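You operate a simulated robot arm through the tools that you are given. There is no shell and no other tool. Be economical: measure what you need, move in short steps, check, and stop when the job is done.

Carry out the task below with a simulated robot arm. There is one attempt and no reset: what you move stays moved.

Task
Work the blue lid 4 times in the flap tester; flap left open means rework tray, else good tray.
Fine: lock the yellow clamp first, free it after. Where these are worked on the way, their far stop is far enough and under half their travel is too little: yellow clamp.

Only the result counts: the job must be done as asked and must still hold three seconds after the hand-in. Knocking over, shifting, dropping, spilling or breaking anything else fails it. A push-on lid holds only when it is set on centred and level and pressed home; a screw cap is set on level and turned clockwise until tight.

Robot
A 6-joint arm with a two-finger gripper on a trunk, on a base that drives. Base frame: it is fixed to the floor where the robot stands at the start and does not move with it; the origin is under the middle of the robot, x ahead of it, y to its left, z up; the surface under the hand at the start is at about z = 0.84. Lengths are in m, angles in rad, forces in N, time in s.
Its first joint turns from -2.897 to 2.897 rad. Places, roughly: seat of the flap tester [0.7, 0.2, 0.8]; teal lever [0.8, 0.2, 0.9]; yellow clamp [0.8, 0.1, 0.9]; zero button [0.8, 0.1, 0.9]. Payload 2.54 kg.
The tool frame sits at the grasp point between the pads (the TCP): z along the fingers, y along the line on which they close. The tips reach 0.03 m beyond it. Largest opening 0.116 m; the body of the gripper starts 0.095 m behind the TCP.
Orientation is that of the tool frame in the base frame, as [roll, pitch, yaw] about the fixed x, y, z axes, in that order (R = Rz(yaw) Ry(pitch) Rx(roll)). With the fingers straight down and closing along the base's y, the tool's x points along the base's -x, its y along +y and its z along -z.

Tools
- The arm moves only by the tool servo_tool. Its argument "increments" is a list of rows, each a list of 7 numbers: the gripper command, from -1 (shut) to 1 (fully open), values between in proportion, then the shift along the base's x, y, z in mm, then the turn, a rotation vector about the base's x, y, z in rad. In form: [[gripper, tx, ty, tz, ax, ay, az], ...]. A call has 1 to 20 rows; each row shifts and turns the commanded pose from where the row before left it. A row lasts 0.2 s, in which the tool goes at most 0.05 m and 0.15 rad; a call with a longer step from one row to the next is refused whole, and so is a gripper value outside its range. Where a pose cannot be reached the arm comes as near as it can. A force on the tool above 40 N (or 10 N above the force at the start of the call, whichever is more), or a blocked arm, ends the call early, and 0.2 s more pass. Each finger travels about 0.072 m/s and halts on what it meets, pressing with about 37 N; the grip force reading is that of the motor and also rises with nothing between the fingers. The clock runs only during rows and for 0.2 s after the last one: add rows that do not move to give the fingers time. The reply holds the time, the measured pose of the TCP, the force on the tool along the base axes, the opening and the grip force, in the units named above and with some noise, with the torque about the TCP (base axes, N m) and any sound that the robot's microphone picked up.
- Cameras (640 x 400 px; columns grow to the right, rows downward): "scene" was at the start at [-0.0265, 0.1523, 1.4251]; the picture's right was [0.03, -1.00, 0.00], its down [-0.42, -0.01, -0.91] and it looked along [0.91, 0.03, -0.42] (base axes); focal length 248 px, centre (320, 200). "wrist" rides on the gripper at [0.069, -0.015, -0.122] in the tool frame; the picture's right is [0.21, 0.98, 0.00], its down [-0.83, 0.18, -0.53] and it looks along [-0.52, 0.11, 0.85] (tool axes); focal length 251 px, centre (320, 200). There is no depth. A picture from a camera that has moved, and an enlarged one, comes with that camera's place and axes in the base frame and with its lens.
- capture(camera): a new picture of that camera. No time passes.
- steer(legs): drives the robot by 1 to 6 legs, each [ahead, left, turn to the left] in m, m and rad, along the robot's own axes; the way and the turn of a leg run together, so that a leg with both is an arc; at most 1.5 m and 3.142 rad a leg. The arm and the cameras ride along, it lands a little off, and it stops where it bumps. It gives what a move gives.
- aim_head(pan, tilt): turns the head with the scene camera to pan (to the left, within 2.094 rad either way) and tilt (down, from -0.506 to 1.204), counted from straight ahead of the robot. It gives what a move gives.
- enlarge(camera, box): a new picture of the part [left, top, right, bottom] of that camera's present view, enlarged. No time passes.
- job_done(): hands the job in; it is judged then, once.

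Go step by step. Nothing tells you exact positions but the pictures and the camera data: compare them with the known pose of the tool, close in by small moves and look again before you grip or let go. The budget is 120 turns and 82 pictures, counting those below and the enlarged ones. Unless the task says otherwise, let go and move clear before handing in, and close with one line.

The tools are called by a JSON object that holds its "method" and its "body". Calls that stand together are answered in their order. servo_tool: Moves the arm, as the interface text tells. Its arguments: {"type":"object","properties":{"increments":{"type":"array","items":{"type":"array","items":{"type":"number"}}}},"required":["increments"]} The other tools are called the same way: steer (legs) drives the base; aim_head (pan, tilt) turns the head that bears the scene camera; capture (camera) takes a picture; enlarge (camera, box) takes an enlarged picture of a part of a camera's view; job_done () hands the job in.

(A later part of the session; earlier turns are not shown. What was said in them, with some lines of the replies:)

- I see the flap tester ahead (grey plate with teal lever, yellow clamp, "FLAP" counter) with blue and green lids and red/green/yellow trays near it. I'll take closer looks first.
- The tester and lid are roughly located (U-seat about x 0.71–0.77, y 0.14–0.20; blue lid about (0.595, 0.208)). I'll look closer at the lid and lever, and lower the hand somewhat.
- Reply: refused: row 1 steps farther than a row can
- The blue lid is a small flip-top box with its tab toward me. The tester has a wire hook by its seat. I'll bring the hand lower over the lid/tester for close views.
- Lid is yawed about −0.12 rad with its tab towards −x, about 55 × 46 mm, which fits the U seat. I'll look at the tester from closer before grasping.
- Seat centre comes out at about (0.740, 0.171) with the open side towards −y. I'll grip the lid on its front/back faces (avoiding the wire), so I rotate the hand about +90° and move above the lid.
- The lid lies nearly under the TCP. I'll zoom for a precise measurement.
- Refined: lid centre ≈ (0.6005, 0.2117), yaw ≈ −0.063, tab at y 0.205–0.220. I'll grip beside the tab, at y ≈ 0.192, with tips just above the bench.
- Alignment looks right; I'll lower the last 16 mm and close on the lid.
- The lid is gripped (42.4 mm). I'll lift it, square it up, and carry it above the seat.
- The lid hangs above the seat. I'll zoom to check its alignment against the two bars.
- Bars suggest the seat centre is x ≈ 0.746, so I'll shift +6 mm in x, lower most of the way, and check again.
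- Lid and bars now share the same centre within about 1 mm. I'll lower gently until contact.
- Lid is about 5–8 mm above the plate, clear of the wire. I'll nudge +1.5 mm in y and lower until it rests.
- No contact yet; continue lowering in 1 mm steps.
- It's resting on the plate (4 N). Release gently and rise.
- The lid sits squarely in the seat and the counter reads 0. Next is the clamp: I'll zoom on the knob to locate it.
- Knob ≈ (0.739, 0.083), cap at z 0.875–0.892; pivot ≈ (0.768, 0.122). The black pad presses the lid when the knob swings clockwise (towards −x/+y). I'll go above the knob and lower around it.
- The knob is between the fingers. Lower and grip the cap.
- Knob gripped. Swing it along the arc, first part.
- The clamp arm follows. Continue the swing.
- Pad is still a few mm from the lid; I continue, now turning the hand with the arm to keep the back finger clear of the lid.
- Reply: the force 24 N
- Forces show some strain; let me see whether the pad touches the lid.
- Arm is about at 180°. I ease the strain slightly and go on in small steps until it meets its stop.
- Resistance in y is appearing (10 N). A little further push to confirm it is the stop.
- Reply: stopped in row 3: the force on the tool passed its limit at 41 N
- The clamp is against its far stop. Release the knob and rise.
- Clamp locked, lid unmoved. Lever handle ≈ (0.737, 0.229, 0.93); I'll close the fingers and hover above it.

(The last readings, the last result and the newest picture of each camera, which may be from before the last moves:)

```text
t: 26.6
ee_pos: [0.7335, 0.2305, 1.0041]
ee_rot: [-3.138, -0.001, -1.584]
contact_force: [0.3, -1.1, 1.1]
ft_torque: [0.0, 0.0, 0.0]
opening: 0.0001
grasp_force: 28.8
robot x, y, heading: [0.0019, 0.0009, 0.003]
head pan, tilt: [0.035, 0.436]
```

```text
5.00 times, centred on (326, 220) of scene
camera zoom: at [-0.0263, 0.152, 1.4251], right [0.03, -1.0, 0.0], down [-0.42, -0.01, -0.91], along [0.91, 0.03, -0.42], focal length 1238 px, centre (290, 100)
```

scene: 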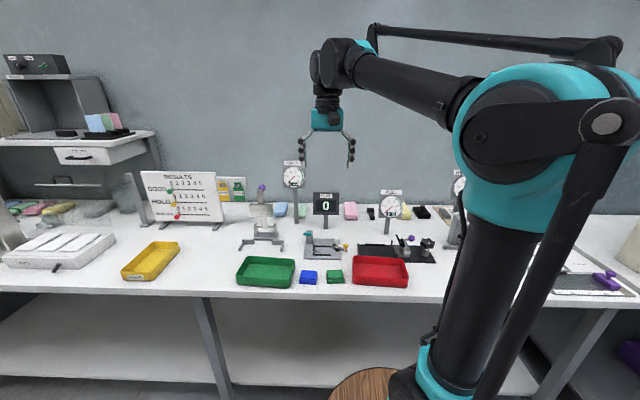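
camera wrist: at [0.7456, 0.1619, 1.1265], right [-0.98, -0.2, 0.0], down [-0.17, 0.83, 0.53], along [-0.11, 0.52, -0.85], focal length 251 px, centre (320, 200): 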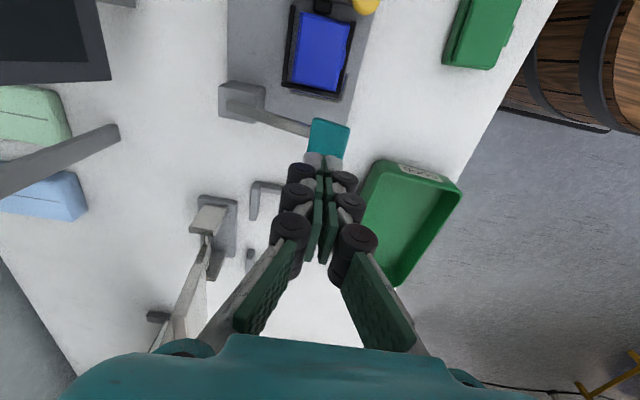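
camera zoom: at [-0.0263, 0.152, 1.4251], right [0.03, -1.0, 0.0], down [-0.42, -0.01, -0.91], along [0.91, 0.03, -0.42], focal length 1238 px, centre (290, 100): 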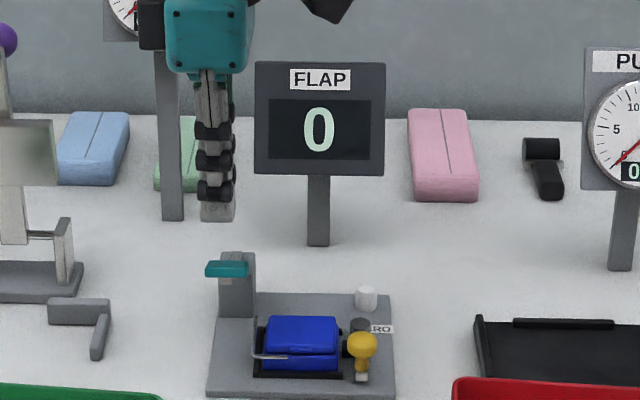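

Relative to the tips the handle is ≈ (0.727, 0.223). I shift there and press down in small steps to learn how the lever moves.

{"method": "servo_tool", "body": {"increments": [[-1, -6, -8, 0, 0, 0, 0], [-1, 0, 0, -20, 0, 0, 0], [-1, 0, 0, -8, 0, 0, 0], [-1, 0, 0, -5, 0, 0, 0], [-1, 0, 0, -5, 0, 0, 0], [-1, 0, 0, -5, 0, 0, 0], [-1, 0, 0, 0, 0, 0, 0]]}}

{"method": "enlarge", "body": {"camera": "scene", "box": [278, 195, 374, 255]}}

```text
t: 28.1
ee_pos: [0.7287, 0.2224, 0.9604]
ee_rot: [-3.138, -0.003, -1.587]
contact_force: [0.7, -0.2, 1.8]
ft_torque: [-0.01, 0.0, -0.01]
opening: 0.0
grasp_force: 28.9
robot x, y, heading: [0.0046, 0.0009, 0.002]
head pan, tilt: [0.035, 0.436]
```

```text
6.67 times, centred on (326, 225) of scene
camera zoom: at [-0.0264, 0.152, 1.4251], right [0.03, -1.0, 0.0], down [-0.42, -0.01, -0.91], along [0.91, 0.03, -0.42], focal length 1651 px, centre (280, 33)
```

zoom: 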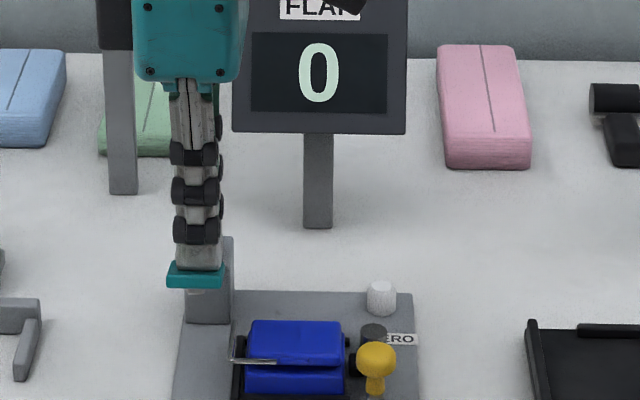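

Pressing lowers the handle and the wire rises against the tab. Continue pressing down.

{"method": "servo_tool", "body": {"increments": [[-1, 0, 0, -5, 0, 0, 0], [-1, 0, 0, -5, 0, 0, 0], [-1, 0, 0, -5, 0, 0, 0], [-1, 0, 0, 0, 0, 0, 0]]}}

{"method": "enlarge", "body": {"camera": "scene", "box": [278, 195, 374, 255]}}

```text
t: 29.1
ee_pos: [0.728, 0.2238, 0.9469]
ee_rot: [-3.139, -0.003, -1.584]
contact_force: [-1.0, -0.8, 3.3]
ft_torque: [0.0, 0.08, 0.0]
opening: 0.0
grasp_force: 28.7
robot x, y, heading: [0.0019, 0.0014, 0.003]
head pan, tilt: [0.035, 0.436]
```

```text
6.67 times, centred on (326, 225) of scene
camera zoom: at [-0.0265, 0.152, 1.4251], right [0.03, -1.0, 0.0], down [-0.42, -0.01, -0.91], along [0.91, 0.03, -0.42], focal length 1651 px, centre (280, 33)
```

zoom: 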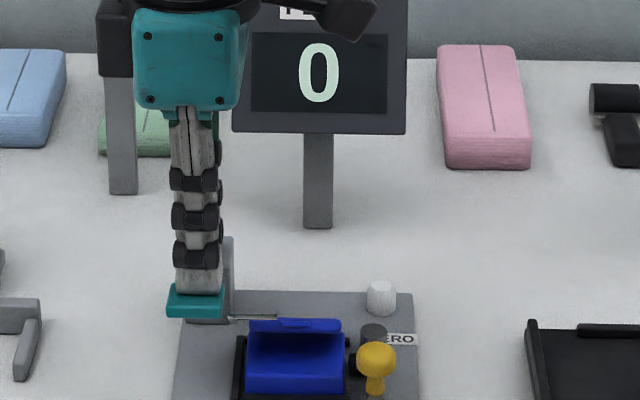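

The flap is opening. Continue until the stop or until the count changes.

{"method": "servo_tool", "body": {"increments": [[-1, 0, 0, -4, 0, 0, 0], [-1, 0, 0, -4, 0, 0, 0], [-1, 0, 0, -3, 0, 0, 0], [-1, 0, 0, 0, 0, 0, 0]]}}

{"method": "enlarge", "body": {"camera": "scene", "box": [278, 195, 374, 255]}}

```text
t: 30.1
ee_pos: [0.7284, 0.2224, 0.9345]
ee_rot: [-3.138, -0.003, -1.585]
contact_force: [-1.0, -0.9, 4.0]
ft_torque: [-0.01, 0.07, 0.01]
opening: 0.0
grasp_force: 28.7
robot x, y, heading: [0.0033, -0.0008, 0.002]
head pan, tilt: [0.035, 0.436]
```

```text
6.67 times, centred on (326, 225) of scene
camera zoom: at [-0.0265, 0.152, 1.4251], right [0.03, -1.0, 0.0], down [-0.42, -0.01, -0.91], along [0.91, 0.03, -0.42], focal length 1651 px, centre (280, 33)
```

zoom: 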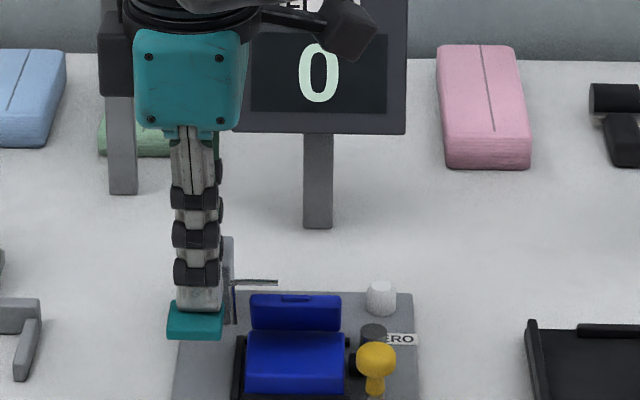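

Keep pressing toward the stop.

{"method": "servo_tool", "body": {"increments": [[-1, 0, 0, -4, 0, 0, 0], [-1, 0, 0, -4, 0, 0, 0], [-1, 0, 0, -3, 0, 0, 0], [-1, 0, 0, 0, 0, 0, 0]]}}

{"method": "enlarge", "body": {"camera": "scene", "box": [278, 195, 374, 255]}}

```text
t: 31.1
ee_pos: [0.7295, 0.2235, 0.9236]
ee_rot: [-3.138, -0.001, -1.584]
contact_force: [-0.4, 2.6, 3.6]
ft_torque: [0.09, -0.01, 0.03]
opening: 0.0
grasp_force: 28.6
robot x, y, heading: [0.0019, 0.0003, 0.002]
head pan, tilt: [0.035, 0.436]
```

```text
6.67 times, centred on (326, 225) of scene
camera zoom: at [-0.0265, 0.1521, 1.4251], right [0.03, -1.0, 0.0], down [-0.42, -0.01, -0.91], along [0.91, 0.03, -0.42], focal length 1651 px, centre (280, 33)
```

zoom: 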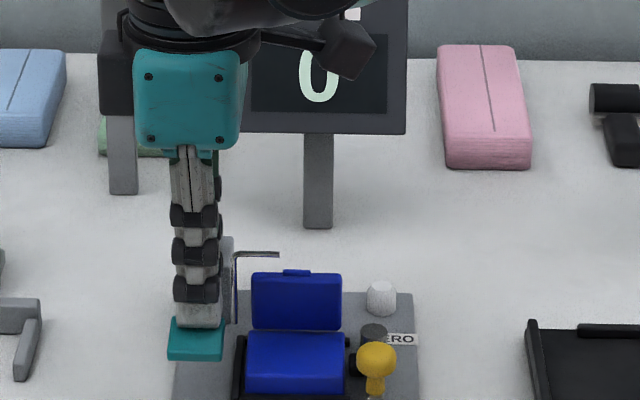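

Still free; continue down.

{"method": "servo_tool", "body": {"increments": [[-1, 0, 0, -4, 0, 0, 0], [-1, 0, 0, -4, 0, 0, 0], [-1, 0, 0, -4, 0, 0, 0], [-1, 0, 0, -3, 0, 0, 0], [-1, 0, 0, 0, 0, 0, 0]]}}

{"method": "enlarge", "body": {"camera": "scene", "box": [278, 195, 374, 255]}}

```text
t: 32.0
ee_pos: [0.7283, 0.2236, 0.9153]
ee_rot: [-3.135, -0.002, -1.586]
contact_force: [-4.5, -0.8, 27.6]
ft_torque: [0.03, 0.1, -0.06]
opening: 0.0059
grasp_force: 28.7
robot x, y, heading: [0.0016, -0.0004, 0.005]
head pan, tilt: [0.035, 0.436]
stopped in row 4: the force on the tool passed its limit at 48 N (the readings are from after the stop); the commanded pose is now the measured one
```

```text
6.67 times, centred on (326, 225) of scene
camera zoom: at [-0.0273, 0.1518, 1.4251], right [0.03, -1.0, 0.0], down [-0.42, -0.01, -0.91], along [0.91, 0.03, -0.42], focal length 1651 px, centre (280, 33)
```

zoom: 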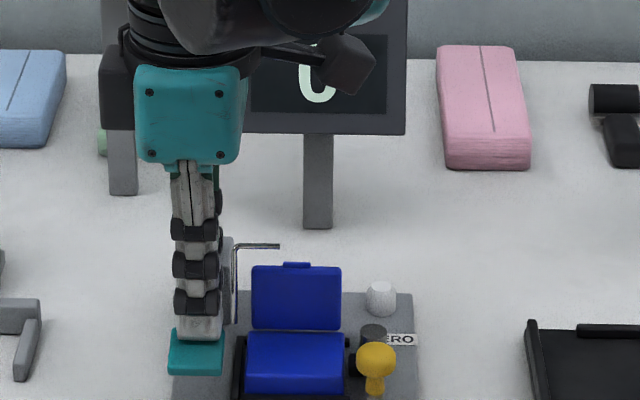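

The lever stop is at TCP z ≈ 0.916. Now raise to let it return, and read the counter.

{"method": "servo_tool", "body": {"increments": [[-1, 0, 0, 8, 0, 0, 0], [-1, 0, 0, 12, 0, 0, 0], [-1, 0, 0, 12, 0, 0, 0], [-1, 0, 0, 12, 0, 0, 0], [-1, 0, 0, 12, 0, 0, 0], [-1, 0, 0, 10, 0, 0, 0], [-1, 0, 0, 0, 0, 0, 0]]}}

{"method": "enlarge", "body": {"camera": "scene", "box": [278, 195, 374, 255]}}

```text
t: 33.6
ee_pos: [0.7283, 0.2227, 0.9822]
ee_rot: [-3.137, -0.002, -1.585]
contact_force: [0.3, 0.6, -0.3]
ft_torque: [-0.01, -0.01, 0.01]
opening: 0.0
grasp_force: 28.2
robot x, y, heading: [-0.0009, -0.0036, -0.001]
head pan, tilt: [0.035, 0.436]
```

```text
6.67 times, centred on (326, 225) of scene
camera zoom: at [-0.0263, 0.1521, 1.4251], right [0.03, -1.0, 0.0], down [-0.42, -0.01, -0.91], along [0.91, 0.03, -0.42], focal length 1651 px, centre (280, 33)
```

zoom: 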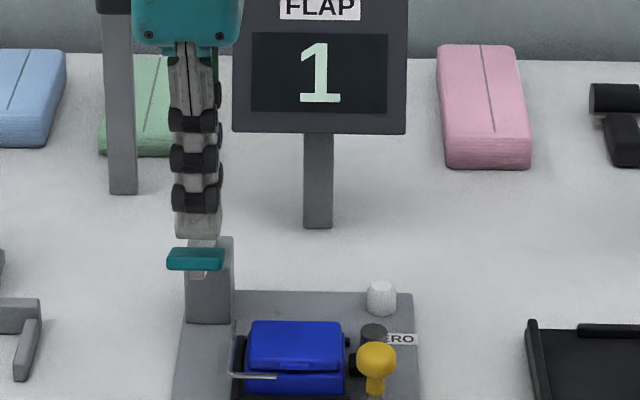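

Count is 1 and the flap closed again. Second stroke, same way.

{"method": "servo_tool", "body": {"increments": [[-1, 0, 0, -12, 0, 0, 0], [-1, 0, 0, -10, 0, 0, 0], [-1, 0, 0, -10, 0, 0, 0], [-1, 0, 0, -10, 0, 0, 0], [-1, 0, 0, -10, 0, 0, 0], [-1, 0, 0, -8, 0, 0, 0], [-1, 0, 0, -4, 0, 0, 0], [-1, 0, 0, -1, 0, 0, 0], [-1, 0, 0, 0, 0, 0, 0], [-1, 0, 0, 8, 0, 0, 0], [-1, 0, 0, 12, 0, 0, 0], [-1, 0, 0, 12, 0, 0, 0], [-1, 0, 0, 12, 0, 0, 0], [-1, 0, 0, 12, 0, 0, 0], [-1, 0, 0, 9, 0, 0, 0], [-1, 0, 0, 0, 0, 0, 0]]}}

{"method": "enlarge", "body": {"camera": "scene", "box": [278, 195, 374, 255]}}

```text
t: 37.0
ee_pos: [0.7298, 0.2232, 0.981]
ee_rot: [-3.137, -0.003, -1.583]
contact_force: [0.1, -0.4, 0.4]
ft_torque: [-0.03, 0.0, -0.01]
opening: 0.0002
grasp_force: 29.0
robot x, y, heading: [-0.002, -0.0012, 0.003]
head pan, tilt: [0.035, 0.436]
```

```text
6.67 times, centred on (326, 225) of scene
camera zoom: at [-0.0263, 0.1521, 1.4251], right [0.03, -1.0, 0.0], down [-0.42, -0.01, -0.91], along [0.91, 0.03, -0.42], focal length 1651 px, centre (280, 33)
```

zoom: 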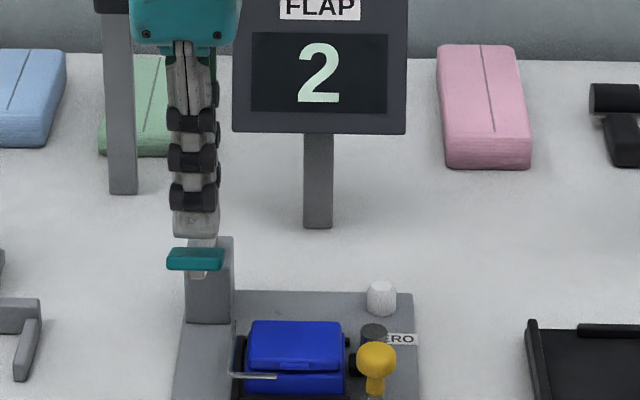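

Count is 2 and the flap is closed. Third stroke.

{"method": "servo_tool", "body": {"increments": [[-1, 0, 0, -12, 0, 0, 0], [-1, 0, 0, -10, 0, 0, 0], [-1, 0, 0, -10, 0, 0, 0], [-1, 0, 0, -10, 0, 0, 0], [-1, 0, 0, -10, 0, 0, 0], [-1, 0, 0, -8, 0, 0, 0], [-1, 0, 0, -4, 0, 0, 0], [-1, 0, 0, -1, 0, 0, 0], [-1, 0, 0, 0, 0, 0, 0], [-1, 0, 0, 8, 0, 0, 0], [-1, 0, 0, 12, 0, 0, 0], [-1, 0, 0, 12, 0, 0, 0], [-1, 0, 0, 12, 0, 0, 0], [-1, 0, 0, 12, 0, 0, 0], [-1, 0, 0, 9, 0, 0, 0], [-1, 0, 0, 0, 0, 0, 0]]}}

{"method": "enlarge", "body": {"camera": "scene", "box": [278, 195, 374, 255]}}

```text
t: 40.4
ee_pos: [0.7296, 0.2234, 0.9812]
ee_rot: [-3.141, -0.002, -1.586]
contact_force: [-0.5, -0.2, -0.3]
ft_torque: [-0.01, 0.0, 0.0]
opening: 0.0
grasp_force: 28.4
robot x, y, heading: [-0.001, -0.0019, -0.002]
head pan, tilt: [0.035, 0.436]
```

```text
6.67 times, centred on (326, 225) of scene
camera zoom: at [-0.0263, 0.1521, 1.4251], right [0.03, -1.0, 0.0], down [-0.42, -0.01, -0.91], along [0.91, 0.03, -0.42], focal length 1651 px, centre (280, 33)
```

zoom: 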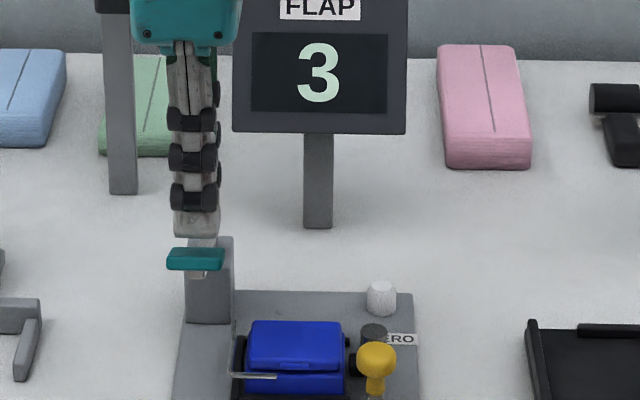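

Count is 3, flap closed. Fourth and last stroke.

{"method": "servo_tool", "body": {"increments": [[-1, 0, 0, -12, 0, 0, 0], [-1, 0, 0, -10, 0, 0, 0], [-1, 0, 0, -10, 0, 0, 0], [-1, 0, 0, -10, 0, 0, 0], [-1, 0, 0, -10, 0, 0, 0], [-1, 0, 0, -8, 0, 0, 0], [-1, 0, 0, -4, 0, 0, 0], [-1, 0, 0, -1, 0, 0, 0], [-1, 0, 0, 0, 0, 0, 0], [-1, 0, 0, 8, 0, 0, 0], [-1, 0, 0, 12, 0, 0, 0], [-1, 0, 0, 12, 0, 0, 0], [-1, 0, 0, 12, 0, 0, 0], [-1, 0, 0, 12, 0, 0, 0], [-1, 0, 0, 9, 0, 0, 0], [-1, 0, 0, 0, 0, 0, 0]]}}

{"method": "enlarge", "body": {"camera": "scene", "box": [278, 195, 374, 255]}}

```text
t: 43.8
ee_pos: [0.7292, 0.2235, 0.9798]
ee_rot: [-3.139, -0.002, -1.585]
contact_force: [0.3, -0.8, 0.9]
ft_torque: [0.02, -0.03, -0.01]
opening: 0.0
grasp_force: 28.5
robot x, y, heading: [-0.0, -0.0034, 0.002]
head pan, tilt: [0.035, 0.436]
```

```text
6.67 times, centred on (326, 225) of scene
camera zoom: at [-0.0263, 0.1521, 1.4251], right [0.03, -1.0, 0.0], down [-0.42, -0.01, -0.91], along [0.91, 0.03, -0.42], focal length 1651 px, centre (280, 33)
```

zoom: 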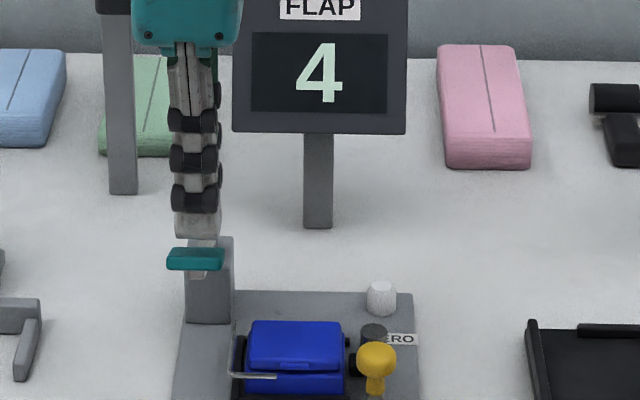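

Count is 4 and the flap lies closed, so it goes to the GOOD tray. Now back to the clamp knob to free it.

{"method": "servo_tool", "body": {"increments": [[-1, 0, 0, 20, 0, 0, -0.11], [-0.6, -2.5, -24, 0, 0, 0, -0.11], [-0.3, -2.5, -24, 0, 0, 0, -0.11], [-0.3, -2.5, -24, 0, 0, 0, -0.11], [-0.3, -2.5, -24, 0, 0, 0, 0], [-0.3, 0, 0, -35, 0, 0, 0], [-0.3, 0, 0, -30, 0, 0, 0], [-0.3, 0, 0, 0, 0, 0, 0]]}}

{"method": "capture", "body": {"camera": "wrist"}}

{"method": "enlarge", "body": {"camera": "scene", "box": [302, 220, 366, 260]}}

```text
t: 45.6
ee_pos: [0.7176, 0.1263, 0.9354]
ee_rot: [-3.138, -0.002, -2.024]
contact_force: [0.8, -0.2, 0.0]
ft_torque: [-0.01, -0.03, -0.02]
opening: 0.0406
grasp_force: 0.2
robot x, y, heading: [-0.0011, 0.0013, -0.001]
head pan, tilt: [0.035, 0.436]
```

```text
30 pictures are left
camera wrist: at [0.7011, 0.0592, 1.0574], right [-0.97, 0.24, 0.0], down [0.2, 0.82, 0.53], along [0.13, 0.52, -0.85], focal length 251 px, centre (320, 200)
```

wrist: 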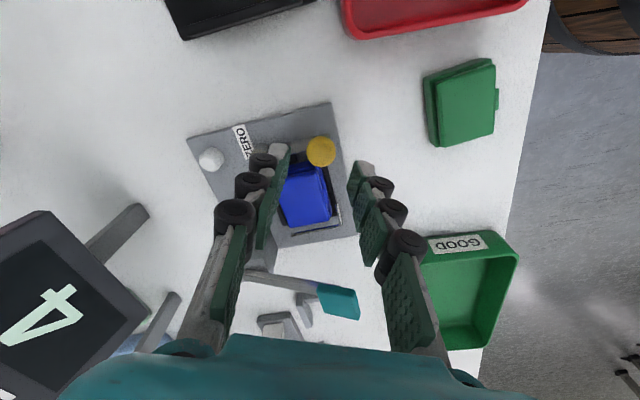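

```text
10.00 times, centred on (334, 240) of scene
camera zoom: at [-0.0262, 0.1521, 1.4251], right [0.03, -1.0, 0.0], down [-0.42, -0.01, -0.91], along [0.91, 0.03, -0.42], focal length 2476 px, centre (180, -200)
```

zoom: 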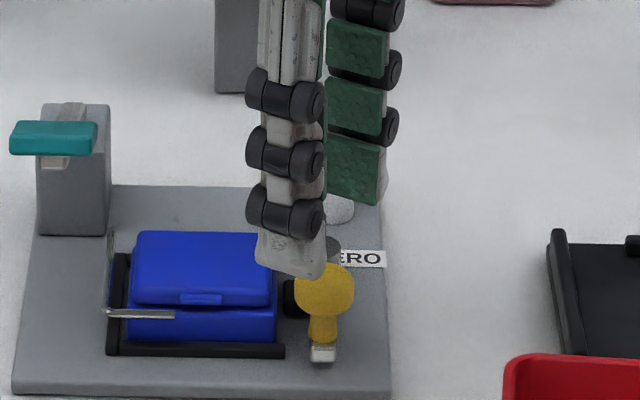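

Fingers straddle the knob. Lower and grip.

{"method": "servo_tool", "body": {"increments": [[-0.3, 1.2, 0.5, -15, 0, 0, 0], [-0.3, 0, 0, -15, 0, 0, 0], [-0.6, 0, 0, 0, 0, 0, 0], [-0.8, 0, 0, 0, 0, 0, 0], [-0.9, 0, 0, 0, 0, 0, 0], [-0.9, 0, 0, 0, 0, 0, 0]]}}

```text
t: 47.0
ee_pos: [0.7204, 0.1272, 0.9059]
ee_rot: [-3.14, -0.004, -2.025]
contact_force: [-32.3, -0.9, -17.3]
ft_torque: [0.03, 0.85, -0.11]
opening: 0.0206
grasp_force: 45.3
robot x, y, heading: [-0.0001, -0.0, -0.003]
head pan, tilt: [0.035, 0.436]
```

Gripped; x strain shows I'm ~1–2 mm off the arc, so I ease −1.5 mm in x first and then swing back.

{"method": "servo_tool", "body": {"increments": [[-0.9, -1.8, 0, -0.5, 0, 0, 0], [-0.9, 0, -4.5, 0, 0, 0, 0.045], [-0.9, 0.4, -4.9, 0, 0, 0, 0.045], [-0.9, 0.9, -4.8, 0, 0, 0, 0.045], [-0.9, 1.4, -4.7, 0, 0, 0, 0.045], [-0.9, 0, 0, 0, 0, 0, 0]]}}

```text
t: 48.4
ee_pos: [0.7226, 0.1099, 0.9065]
ee_rot: [-3.137, 0.001, -1.843]
contact_force: [1.3, 10.5, 13.9]
ft_torque: [0.71, -0.06, 0.46]
opening: 0.0206
grasp_force: 45.2
robot x, y, heading: [0.0004, -0.0008, -0.001]
head pan, tilt: [0.035, 0.436]
```

{"method": "servo_tool", "body": {"increments": [[-0.9, 1.8, -4.6, 0, 0, 0, 0.045], [-0.9, 2.3, -4.3, 0, 0, 0, 0.045], [-0.9, 2.6, -4.0, 0, 0, 0, 0.045], [-0.9, 3.1, -3.8, 0, 0, 0, 0.045], [-0.9, 3.5, -3.5, 0, 0, 0, 0.045], [-0.9, 3.7, -3.1, 0, 0, 0, 0.045], [-0.9, 0, 0, 0, 0, 0, 0]]}}

{"method": "enlarge", "body": {"camera": "scene", "box": [310, 220, 374, 260]}}

```text
t: 50.0
ee_pos: [0.7379, 0.0861, 0.9047]
ee_rot: [-3.136, -0.001, -1.575]
contact_force: [0.9, 11.7, 20.0]
ft_torque: [0.34, 0.01, 0.27]
opening: 0.0211
grasp_force: 45.1
robot x, y, heading: [-0.0011, -0.0005, -0.0]
head pan, tilt: [0.035, 0.436]
```

```text
10.00 times, centred on (342, 240) of scene
camera zoom: at [-0.0269, 0.1524, 1.4251], right [0.03, -1.0, 0.0], down [-0.42, -0.01, -0.91], along [0.91, 0.03, -0.42], focal length 2476 px, centre (100, -200)
```

zoom: 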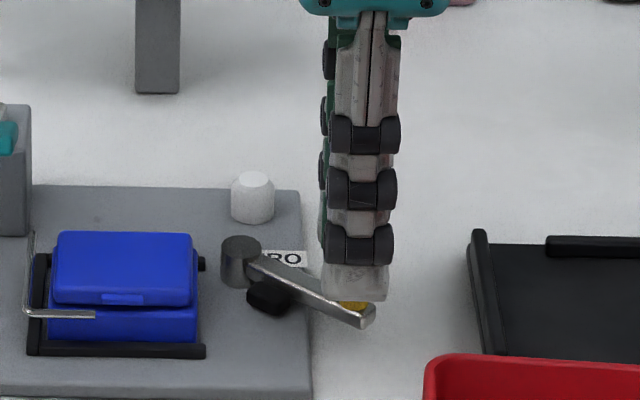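

Nearly at its starting angle; a bit more to reach the free stop.

{"method": "servo_tool", "body": {"increments": [[-0.9, 1.5, -1.7, -0.5, 0, 0, 0.03], [-0.9, 1.5, -1.5, 0, 0, 0, 0.02], [-0.9, 0, 0, 0, 0, 0, 0]]}}

```text
t: 50.8
ee_pos: [0.7393, 0.083, 0.9051]
ee_rot: [-3.138, -0.001, -1.522]
contact_force: [-5.0, 26.2, 21.9]
ft_torque: [1.03, 0.14, 0.09]
opening: 0.0208
grasp_force: 44.9
robot x, y, heading: [-0.0028, 0.0003, 0.001]
head pan, tilt: [0.035, 0.436]
```

The clamp is back at its free stop. Release, rise, and look over the lid.

{"method": "servo_tool", "body": {"increments": [[-0.6, 0, 0, 0, 0, 0, 0], [-0.3, 0, 0, 0, 0, 0, 0], [-0.15, 0, 0, 0, 0, 0, 0], [-0.15, 0, 0, 10, 0, 0, 0], [-0.15, 0, 0, 30, 0, 0, 0], [-0.1, 0, 0, 35, 0, 0, 0], [0.0, 3, 32, 0, 0, 0, -0.05], [0.03, 3, 33, 0, 0, 0, 0], [0.03, 0, 0, 0, 0, 0, 0]]}}

{"method": "capture", "body": {"camera": "wrist"}}

{"method": "enlarge", "body": {"camera": "scene", "box": [294, 220, 358, 260]}}

```text
t: 52.8
ee_pos: [0.7462, 0.1478, 0.9793]
ee_rot: [-3.137, -0.002, -1.574]
contact_force: [0.2, 0.5, 0.1]
ft_torque: [0.0, 0.07, -0.01]
opening: 0.0599
grasp_force: 0.1
robot x, y, heading: [0.0006, 0.0028, 0.001]
head pan, tilt: [0.035, 0.436]
```

```text
27 pictures are left
camera wrist: at [0.7605, 0.0789, 1.1015], right [-0.98, -0.21, 0.0], down [-0.18, 0.83, 0.53], along [-0.11, 0.52, -0.85], focal length 251 px, centre (320, 200)
```

wrist: 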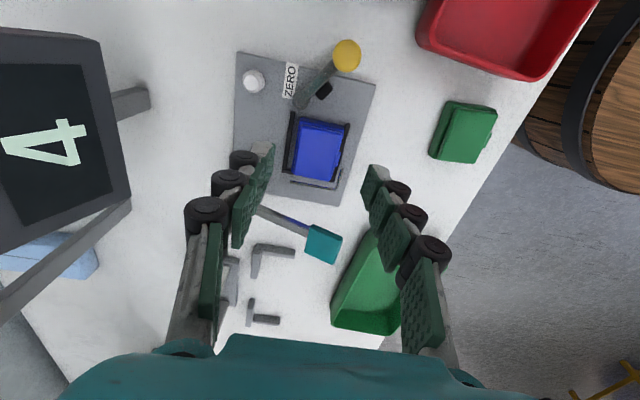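

```text
10.00 times, centred on (326, 240) of scene
camera zoom: at [-0.0263, 0.1521, 1.4251], right [0.03, -1.0, 0.0], down [-0.42, -0.01, -0.91], along [0.91, 0.03, -0.42], focal length 2476 px, centre (260, -200)
```

zoom: 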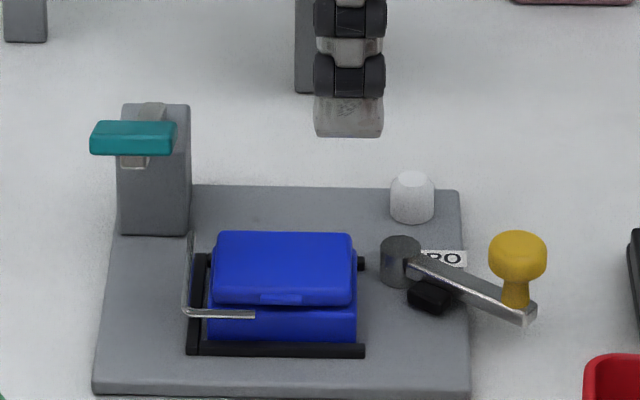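

Clamp free, lid unchanged. Lower to regrip the lid where I released it.

{"method": "servo_tool", "body": {"increments": [[0.03, 0, 1, -35, 0, 0, 0], [0.03, 0, 0, -35, 0, 0, 0], [0.03, 0, 0, -16, 0, 0, 0], [0.03, 0, 0, -7, 0, 0, 0], [-0.2, 0, 0, 0, 0, 0, 0], [-0.5, 0, 0, 0, 0, 0, 0], [-0.5, 0, 0, 0, 0, 0, 0], [-0.5, 0, 0, 0, 0, 0, 0]]}}

{"method": "enlarge", "body": {"camera": "scene", "box": [294, 220, 358, 260]}}

```text
t: 54.6
ee_pos: [0.7479, 0.149, 0.887]
ee_rot: [-3.136, -0.003, -1.575]
contact_force: [0.3, -0.4, -0.4]
ft_torque: [-0.02, -0.01, -0.01]
opening: 0.0423
grasp_force: 37.0
robot x, y, heading: [0.0035, -0.0017, -0.002]
head pan, tilt: [0.035, 0.436]
```

```text
10.00 times, centred on (326, 240) of scene
camera zoom: at [-0.0263, 0.1521, 1.4251], right [0.03, -1.0, 0.0], down [-0.42, -0.01, -0.91], along [0.91, 0.03, -0.42], focal length 2476 px, centre (260, -200)
```

zoom: 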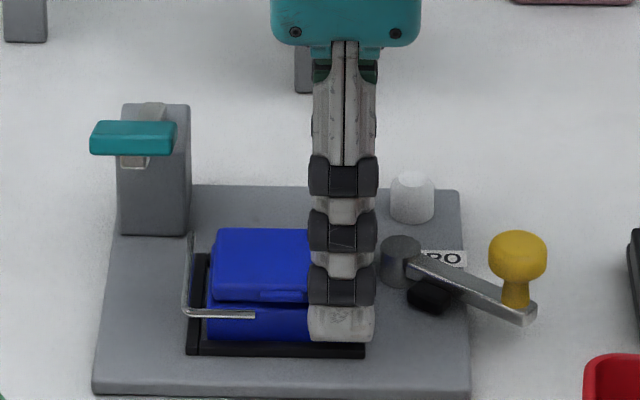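

Gripped (42.3 mm). Lift clear, go back in −x, then over to the GOOD tray while turning the hand 90° so the fingers open along the tray's length.

{"method": "servo_tool", "body": {"increments": [[-0.5, 0, -1.5, 0, 0, 0, 0], [-0.5, 0, 0, 10, 0, 0, 0], [-0.5, 0, 0, 30, 0, 0, 0], [-0.5, 0, 0, 40, 0, 0, 0], [-0.5, -40, 0, 20, 0, 0, 0], [-0.5, -45, 0, 0, 0, 0, 0], [-0.5, -45, 0, 0, 0, 0, 0], [-0.5, 0, 0, 0, 0, 0, 0]]}}

{"method": "servo_tool", "body": {"increments": [[-0.5, -2, 19, 0, 0, 0, -0.1425], [-0.5, -2, 19, 0, 0, 0, -0.1425], [-0.5, -2, 19, 0, 0, 0, -0.1425], [-0.5, -2, 19, 0, 0, 0, -0.1425], [-0.5, -2, 19, 0, 0, 0, -0.1425], [-0.5, -2, 19, 0, 0, 0, -0.1425], [-0.5, -2, 19, 0, 0, 0, -0.1425], [-0.5, -2, 19, 0, 0, 0, -0.1425], [-0.5, -1, 19, 0, 0, 0, -0.1425], [-0.5, -1, 19, 0, 0, 0, -0.1425], [-0.5, 0, 18, 0, 0, 0, -0.1425], [-0.5, 0, 0, 0, 0, 0, 0]]}}

{"method": "capture", "body": {"camera": "wrist"}}

{"method": "capture", "body": {"camera": "scene"}}

```text
t: 56.4
ee_pos: [0.6181, 0.1468, 0.9855]
ee_rot: [-3.135, -0.001, -1.575]
contact_force: [0.1, 0.4, -0.5]
ft_torque: [0.0, -0.01, 0.02]
opening: 0.042
grasp_force: 37.1
robot x, y, heading: [-0.0019, -0.0035, -0.001]
head pan, tilt: [0.035, 0.436]
```

```text
t: 59.0
ee_pos: [0.5997, 0.3555, 0.9861]
ee_rot: [-3.136, -0.001, 3.141]
contact_force: [-0.2, -0.1, -0.1]
ft_torque: [-0.02, -0.02, -0.02]
opening: 0.0424
grasp_force: 36.8
robot x, y, heading: [-0.0012, 0.0029, -0.004]
head pan, tilt: [0.035, 0.436]
```

```text
24 pictures are left
camera wrist: at [0.5304, 0.3415, 1.1087], right [-0.21, 0.98, 0.0], down [0.83, 0.18, 0.53], along [0.52, 0.11, -0.85], focal length 251 px, centre (320, 200)
```

wrist: 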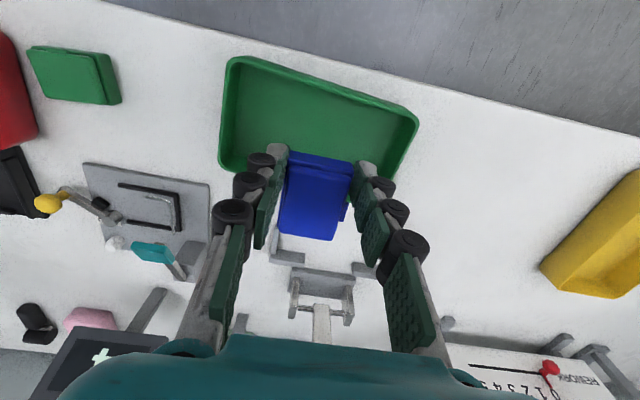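

```text
23 pictures are left
camera scene: at [-0.0263, 0.1521, 1.4251], right [0.03, -1.0, 0.0], down [-0.42, -0.01, -0.91], along [0.91, 0.03, -0.42], focal length 248 px, centre (320, 200)
```

scene: 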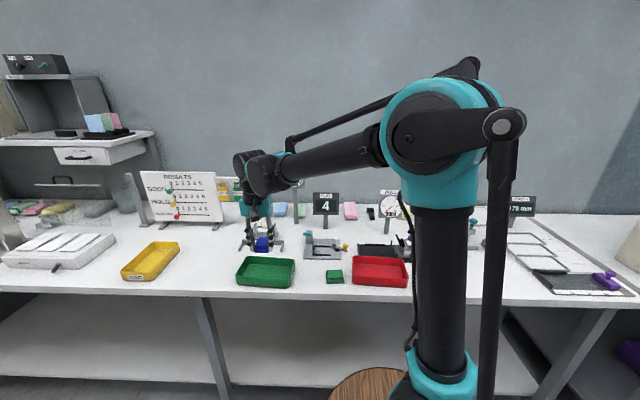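

Tray centre ≈ (0.615, 0.355), so I shift −5 mm in x and lower the lid into the tray.

{"method": "servo_tool", "body": {"increments": [[-0.5, -5, 0, -15, 0, 0, 0], [-0.5, 0, 0, -25, 0, 0, 0], [-0.5, 0, 0, -20, 0, 0, 0], [-0.5, 0, 0, -20, 0, 0, 0], [-0.5, 0, 0, -8, 0, 0, 0], [-0.5, 0, 0, 0, 0, 0, 0]]}}

{"method": "capture", "body": {"camera": "wrist"}}

{"method": "enlarge", "body": {"camera": "scene", "box": [218, 240, 314, 300]}}

```text
t: 60.4
ee_pos: [0.5933, 0.3546, 0.8987]
ee_rot: [-3.137, -0.002, -3.14]
contact_force: [0.0, 0.4, -0.6]
ft_torque: [-0.03, 0.02, -0.02]
opening: 0.042
grasp_force: 37.1
robot x, y, heading: [0.0005, 0.001, -0.002]
head pan, tilt: [0.035, 0.436]
```

```text
22 pictures are left
camera wrist: at [0.5247, 0.3406, 1.0206], right [-0.22, 0.98, 0.0], down [0.83, 0.18, 0.53], along [0.52, 0.11, -0.85], focal length 251 px, centre (320, 200)
```

wrist: 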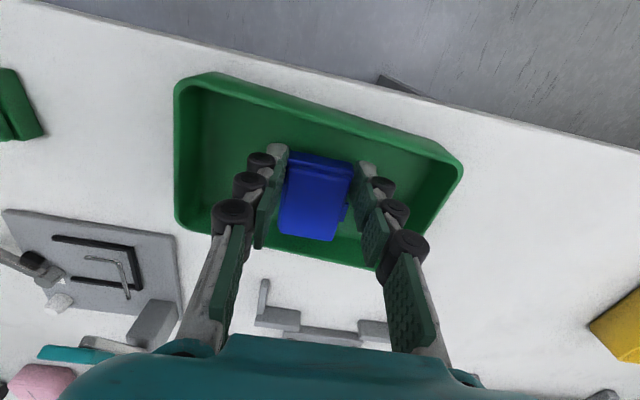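

```text
6.67 times, centred on (266, 270) of scene
camera zoom: at [-0.0263, 0.1521, 1.4251], right [0.03, -1.0, 0.0], down [-0.42, -0.01, -0.91], along [0.91, 0.03, -0.42], focal length 1651 px, centre (680, -267)
```

zoom: 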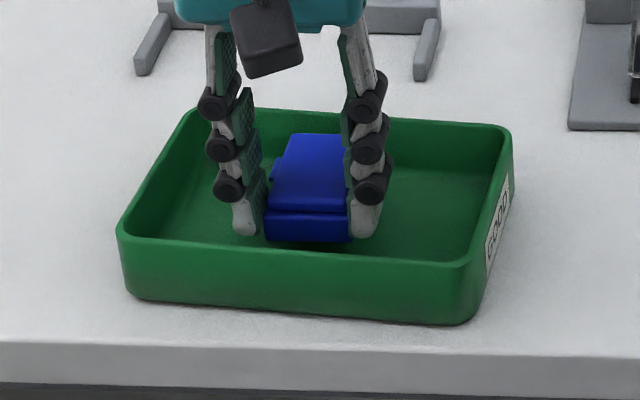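

The lid is well inside the tray. Lower the last centimetre gently.

{"method": "servo_tool", "body": {"increments": [[-0.5, -1, 0, -4, 0, 0, 0], [-0.5, 0, 0, -4, 0, 0, 0], [-0.5, 0, 0, -3, 0, 0, 0], [-0.5, 0, 0, 0, 0, 0, 0]]}}

```text
t: 61.4
ee_pos: [0.5929, 0.3549, 0.8873]
ee_rot: [-3.136, -0.002, -3.139]
contact_force: [-0.5, 0.0, -0.1]
ft_torque: [-0.02, 0.04, 0.05]
opening: 0.0422
grasp_force: 37.3
robot x, y, heading: [-0.001, 0.0035, 0.003]
head pan, tilt: [0.035, 0.436]
```

{"method": "servo_tool", "body": {"increments": [[-0.5, 0, 0, -2, 0, 0, 0], [-0.5, 0, 0, -1, 0, 0, 0], [-0.5, 0, 0, -1, 0, 0, 0], [-0.5, 0, 0, 0, 0, 0, 0]]}}

```text
t: 62.4
ee_pos: [0.5938, 0.3554, 0.885]
ee_rot: [-3.135, -0.001, -3.14]
contact_force: [1.3, 0.1, -0.6]
ft_torque: [0.03, 0.02, -0.02]
opening: 0.0423
grasp_force: 36.9
robot x, y, heading: [-0.0027, 0.0007, -0.002]
head pan, tilt: [0.035, 0.436]
```

{"method": "servo_tool", "body": {"increments": [[-0.5, 0, 0, -1, 0, 0, 0], [-0.5, 0, 0, -1, 0, 0, 0], [-0.5, 0, 0, 0, 0, 0, 0]]}}

{"method": "enlarge", "body": {"camera": "scene", "box": [234, 250, 298, 290]}}

```text
t: 63.2
ee_pos: [0.5929, 0.3558, 0.8833]
ee_rot: [-3.138, -0.002, -3.14]
contact_force: [0.9, 0.6, 28.8]
ft_torque: [0.03, -0.47, 0.0]
opening: 0.0424
grasp_force: 37.3
robot x, y, heading: [-0.0006, -0.0021, -0.003]
head pan, tilt: [0.035, 0.436]
```

```text
10.00 times, centred on (266, 270) of scene
camera zoom: at [-0.027, 0.1517, 1.4252], right [0.03, -1.0, 0.0], down [-0.42, -0.01, -0.91], along [0.91, 0.03, -0.42], focal length 2476 px, centre (860, -500)
```

zoom: 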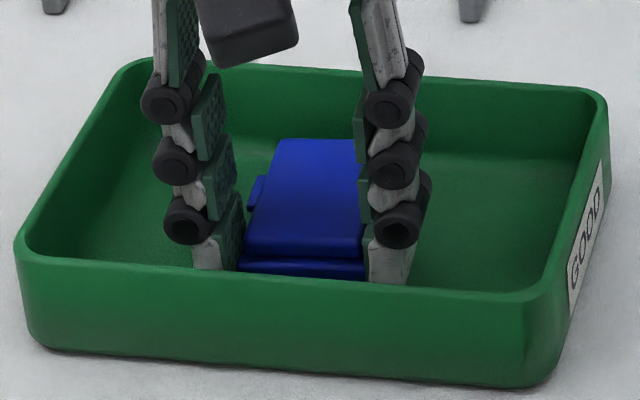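

Firm contact with the tray floor. Ease up slightly, release, and rise clear.

{"method": "servo_tool", "body": {"increments": [[-0.5, 0, 0, 1, 0, 0, 0], [-0.3, 0, 0, 0, 0, 0, 0], [-0.1, 0, 0, 0, 0, 0, 0], [0.1, 0, 0, 0, 0, 0, 0], [0.1, 0, 0, 0, 0, 0, 0], [0.1, 0, 0, 15, 0, 0, 0], [0.1, 0, 0, 40, 0, 0, 0], [0.1, 0, 0, 45, 0, 0, 0], [0.1, 0, 0, 45, 0, 0, 0], [0.1, 0, 0, 0, 0, 0, 0]]}}

{"method": "capture", "body": {"camera": "wrist"}}

{"method": "enlarge", "body": {"camera": "scene", "box": [220, 180, 412, 300]}}

```text
t: 65.4
ee_pos: [0.5942, 0.3557, 1.0289]
ee_rot: [-3.138, -0.002, -3.139]
contact_force: [-0.9, -0.4, -0.3]
ft_torque: [0.0, 0.03, 0.03]
opening: 0.0638
grasp_force: 0.0
robot x, y, heading: [-0.0007, -0.0017, -0.002]
head pan, tilt: [0.035, 0.436]
```

```text
19 pictures are left
camera wrist: at [0.5243, 0.341, 1.1507], right [-0.22, 0.98, 0.0], down [0.83, 0.18, 0.53], along [0.52, 0.11, -0.85], focal length 251 px, centre (320, 200)
```

wrist: 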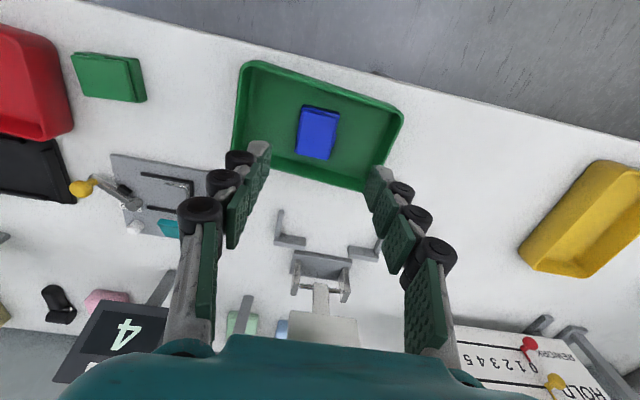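

```text
3.33 times, centred on (316, 240) of scene
camera zoom: at [-0.0263, 0.1521, 1.4251], right [0.03, -1.0, 0.0], down [-0.42, -0.01, -0.91], along [0.91, 0.03, -0.42], focal length 825 px, centre (333, 67)
```

zoom: 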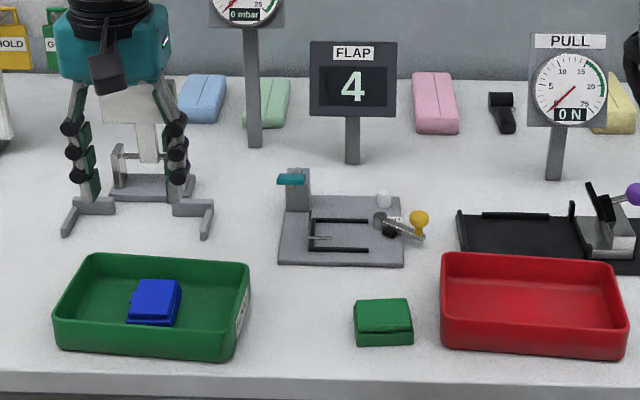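

The blue lid lies flat and closed in the GOOD tray, the counter shows 4, the clamp is free and the hand is clear. Handing in.

{"method": "job_done", "body": {}}

```text
The job is handed in.
```

I worked the blue lid 4 times with the yellow clamp locked. Its flap ended closed, so I freed the clamp and set the lid in the good tray.
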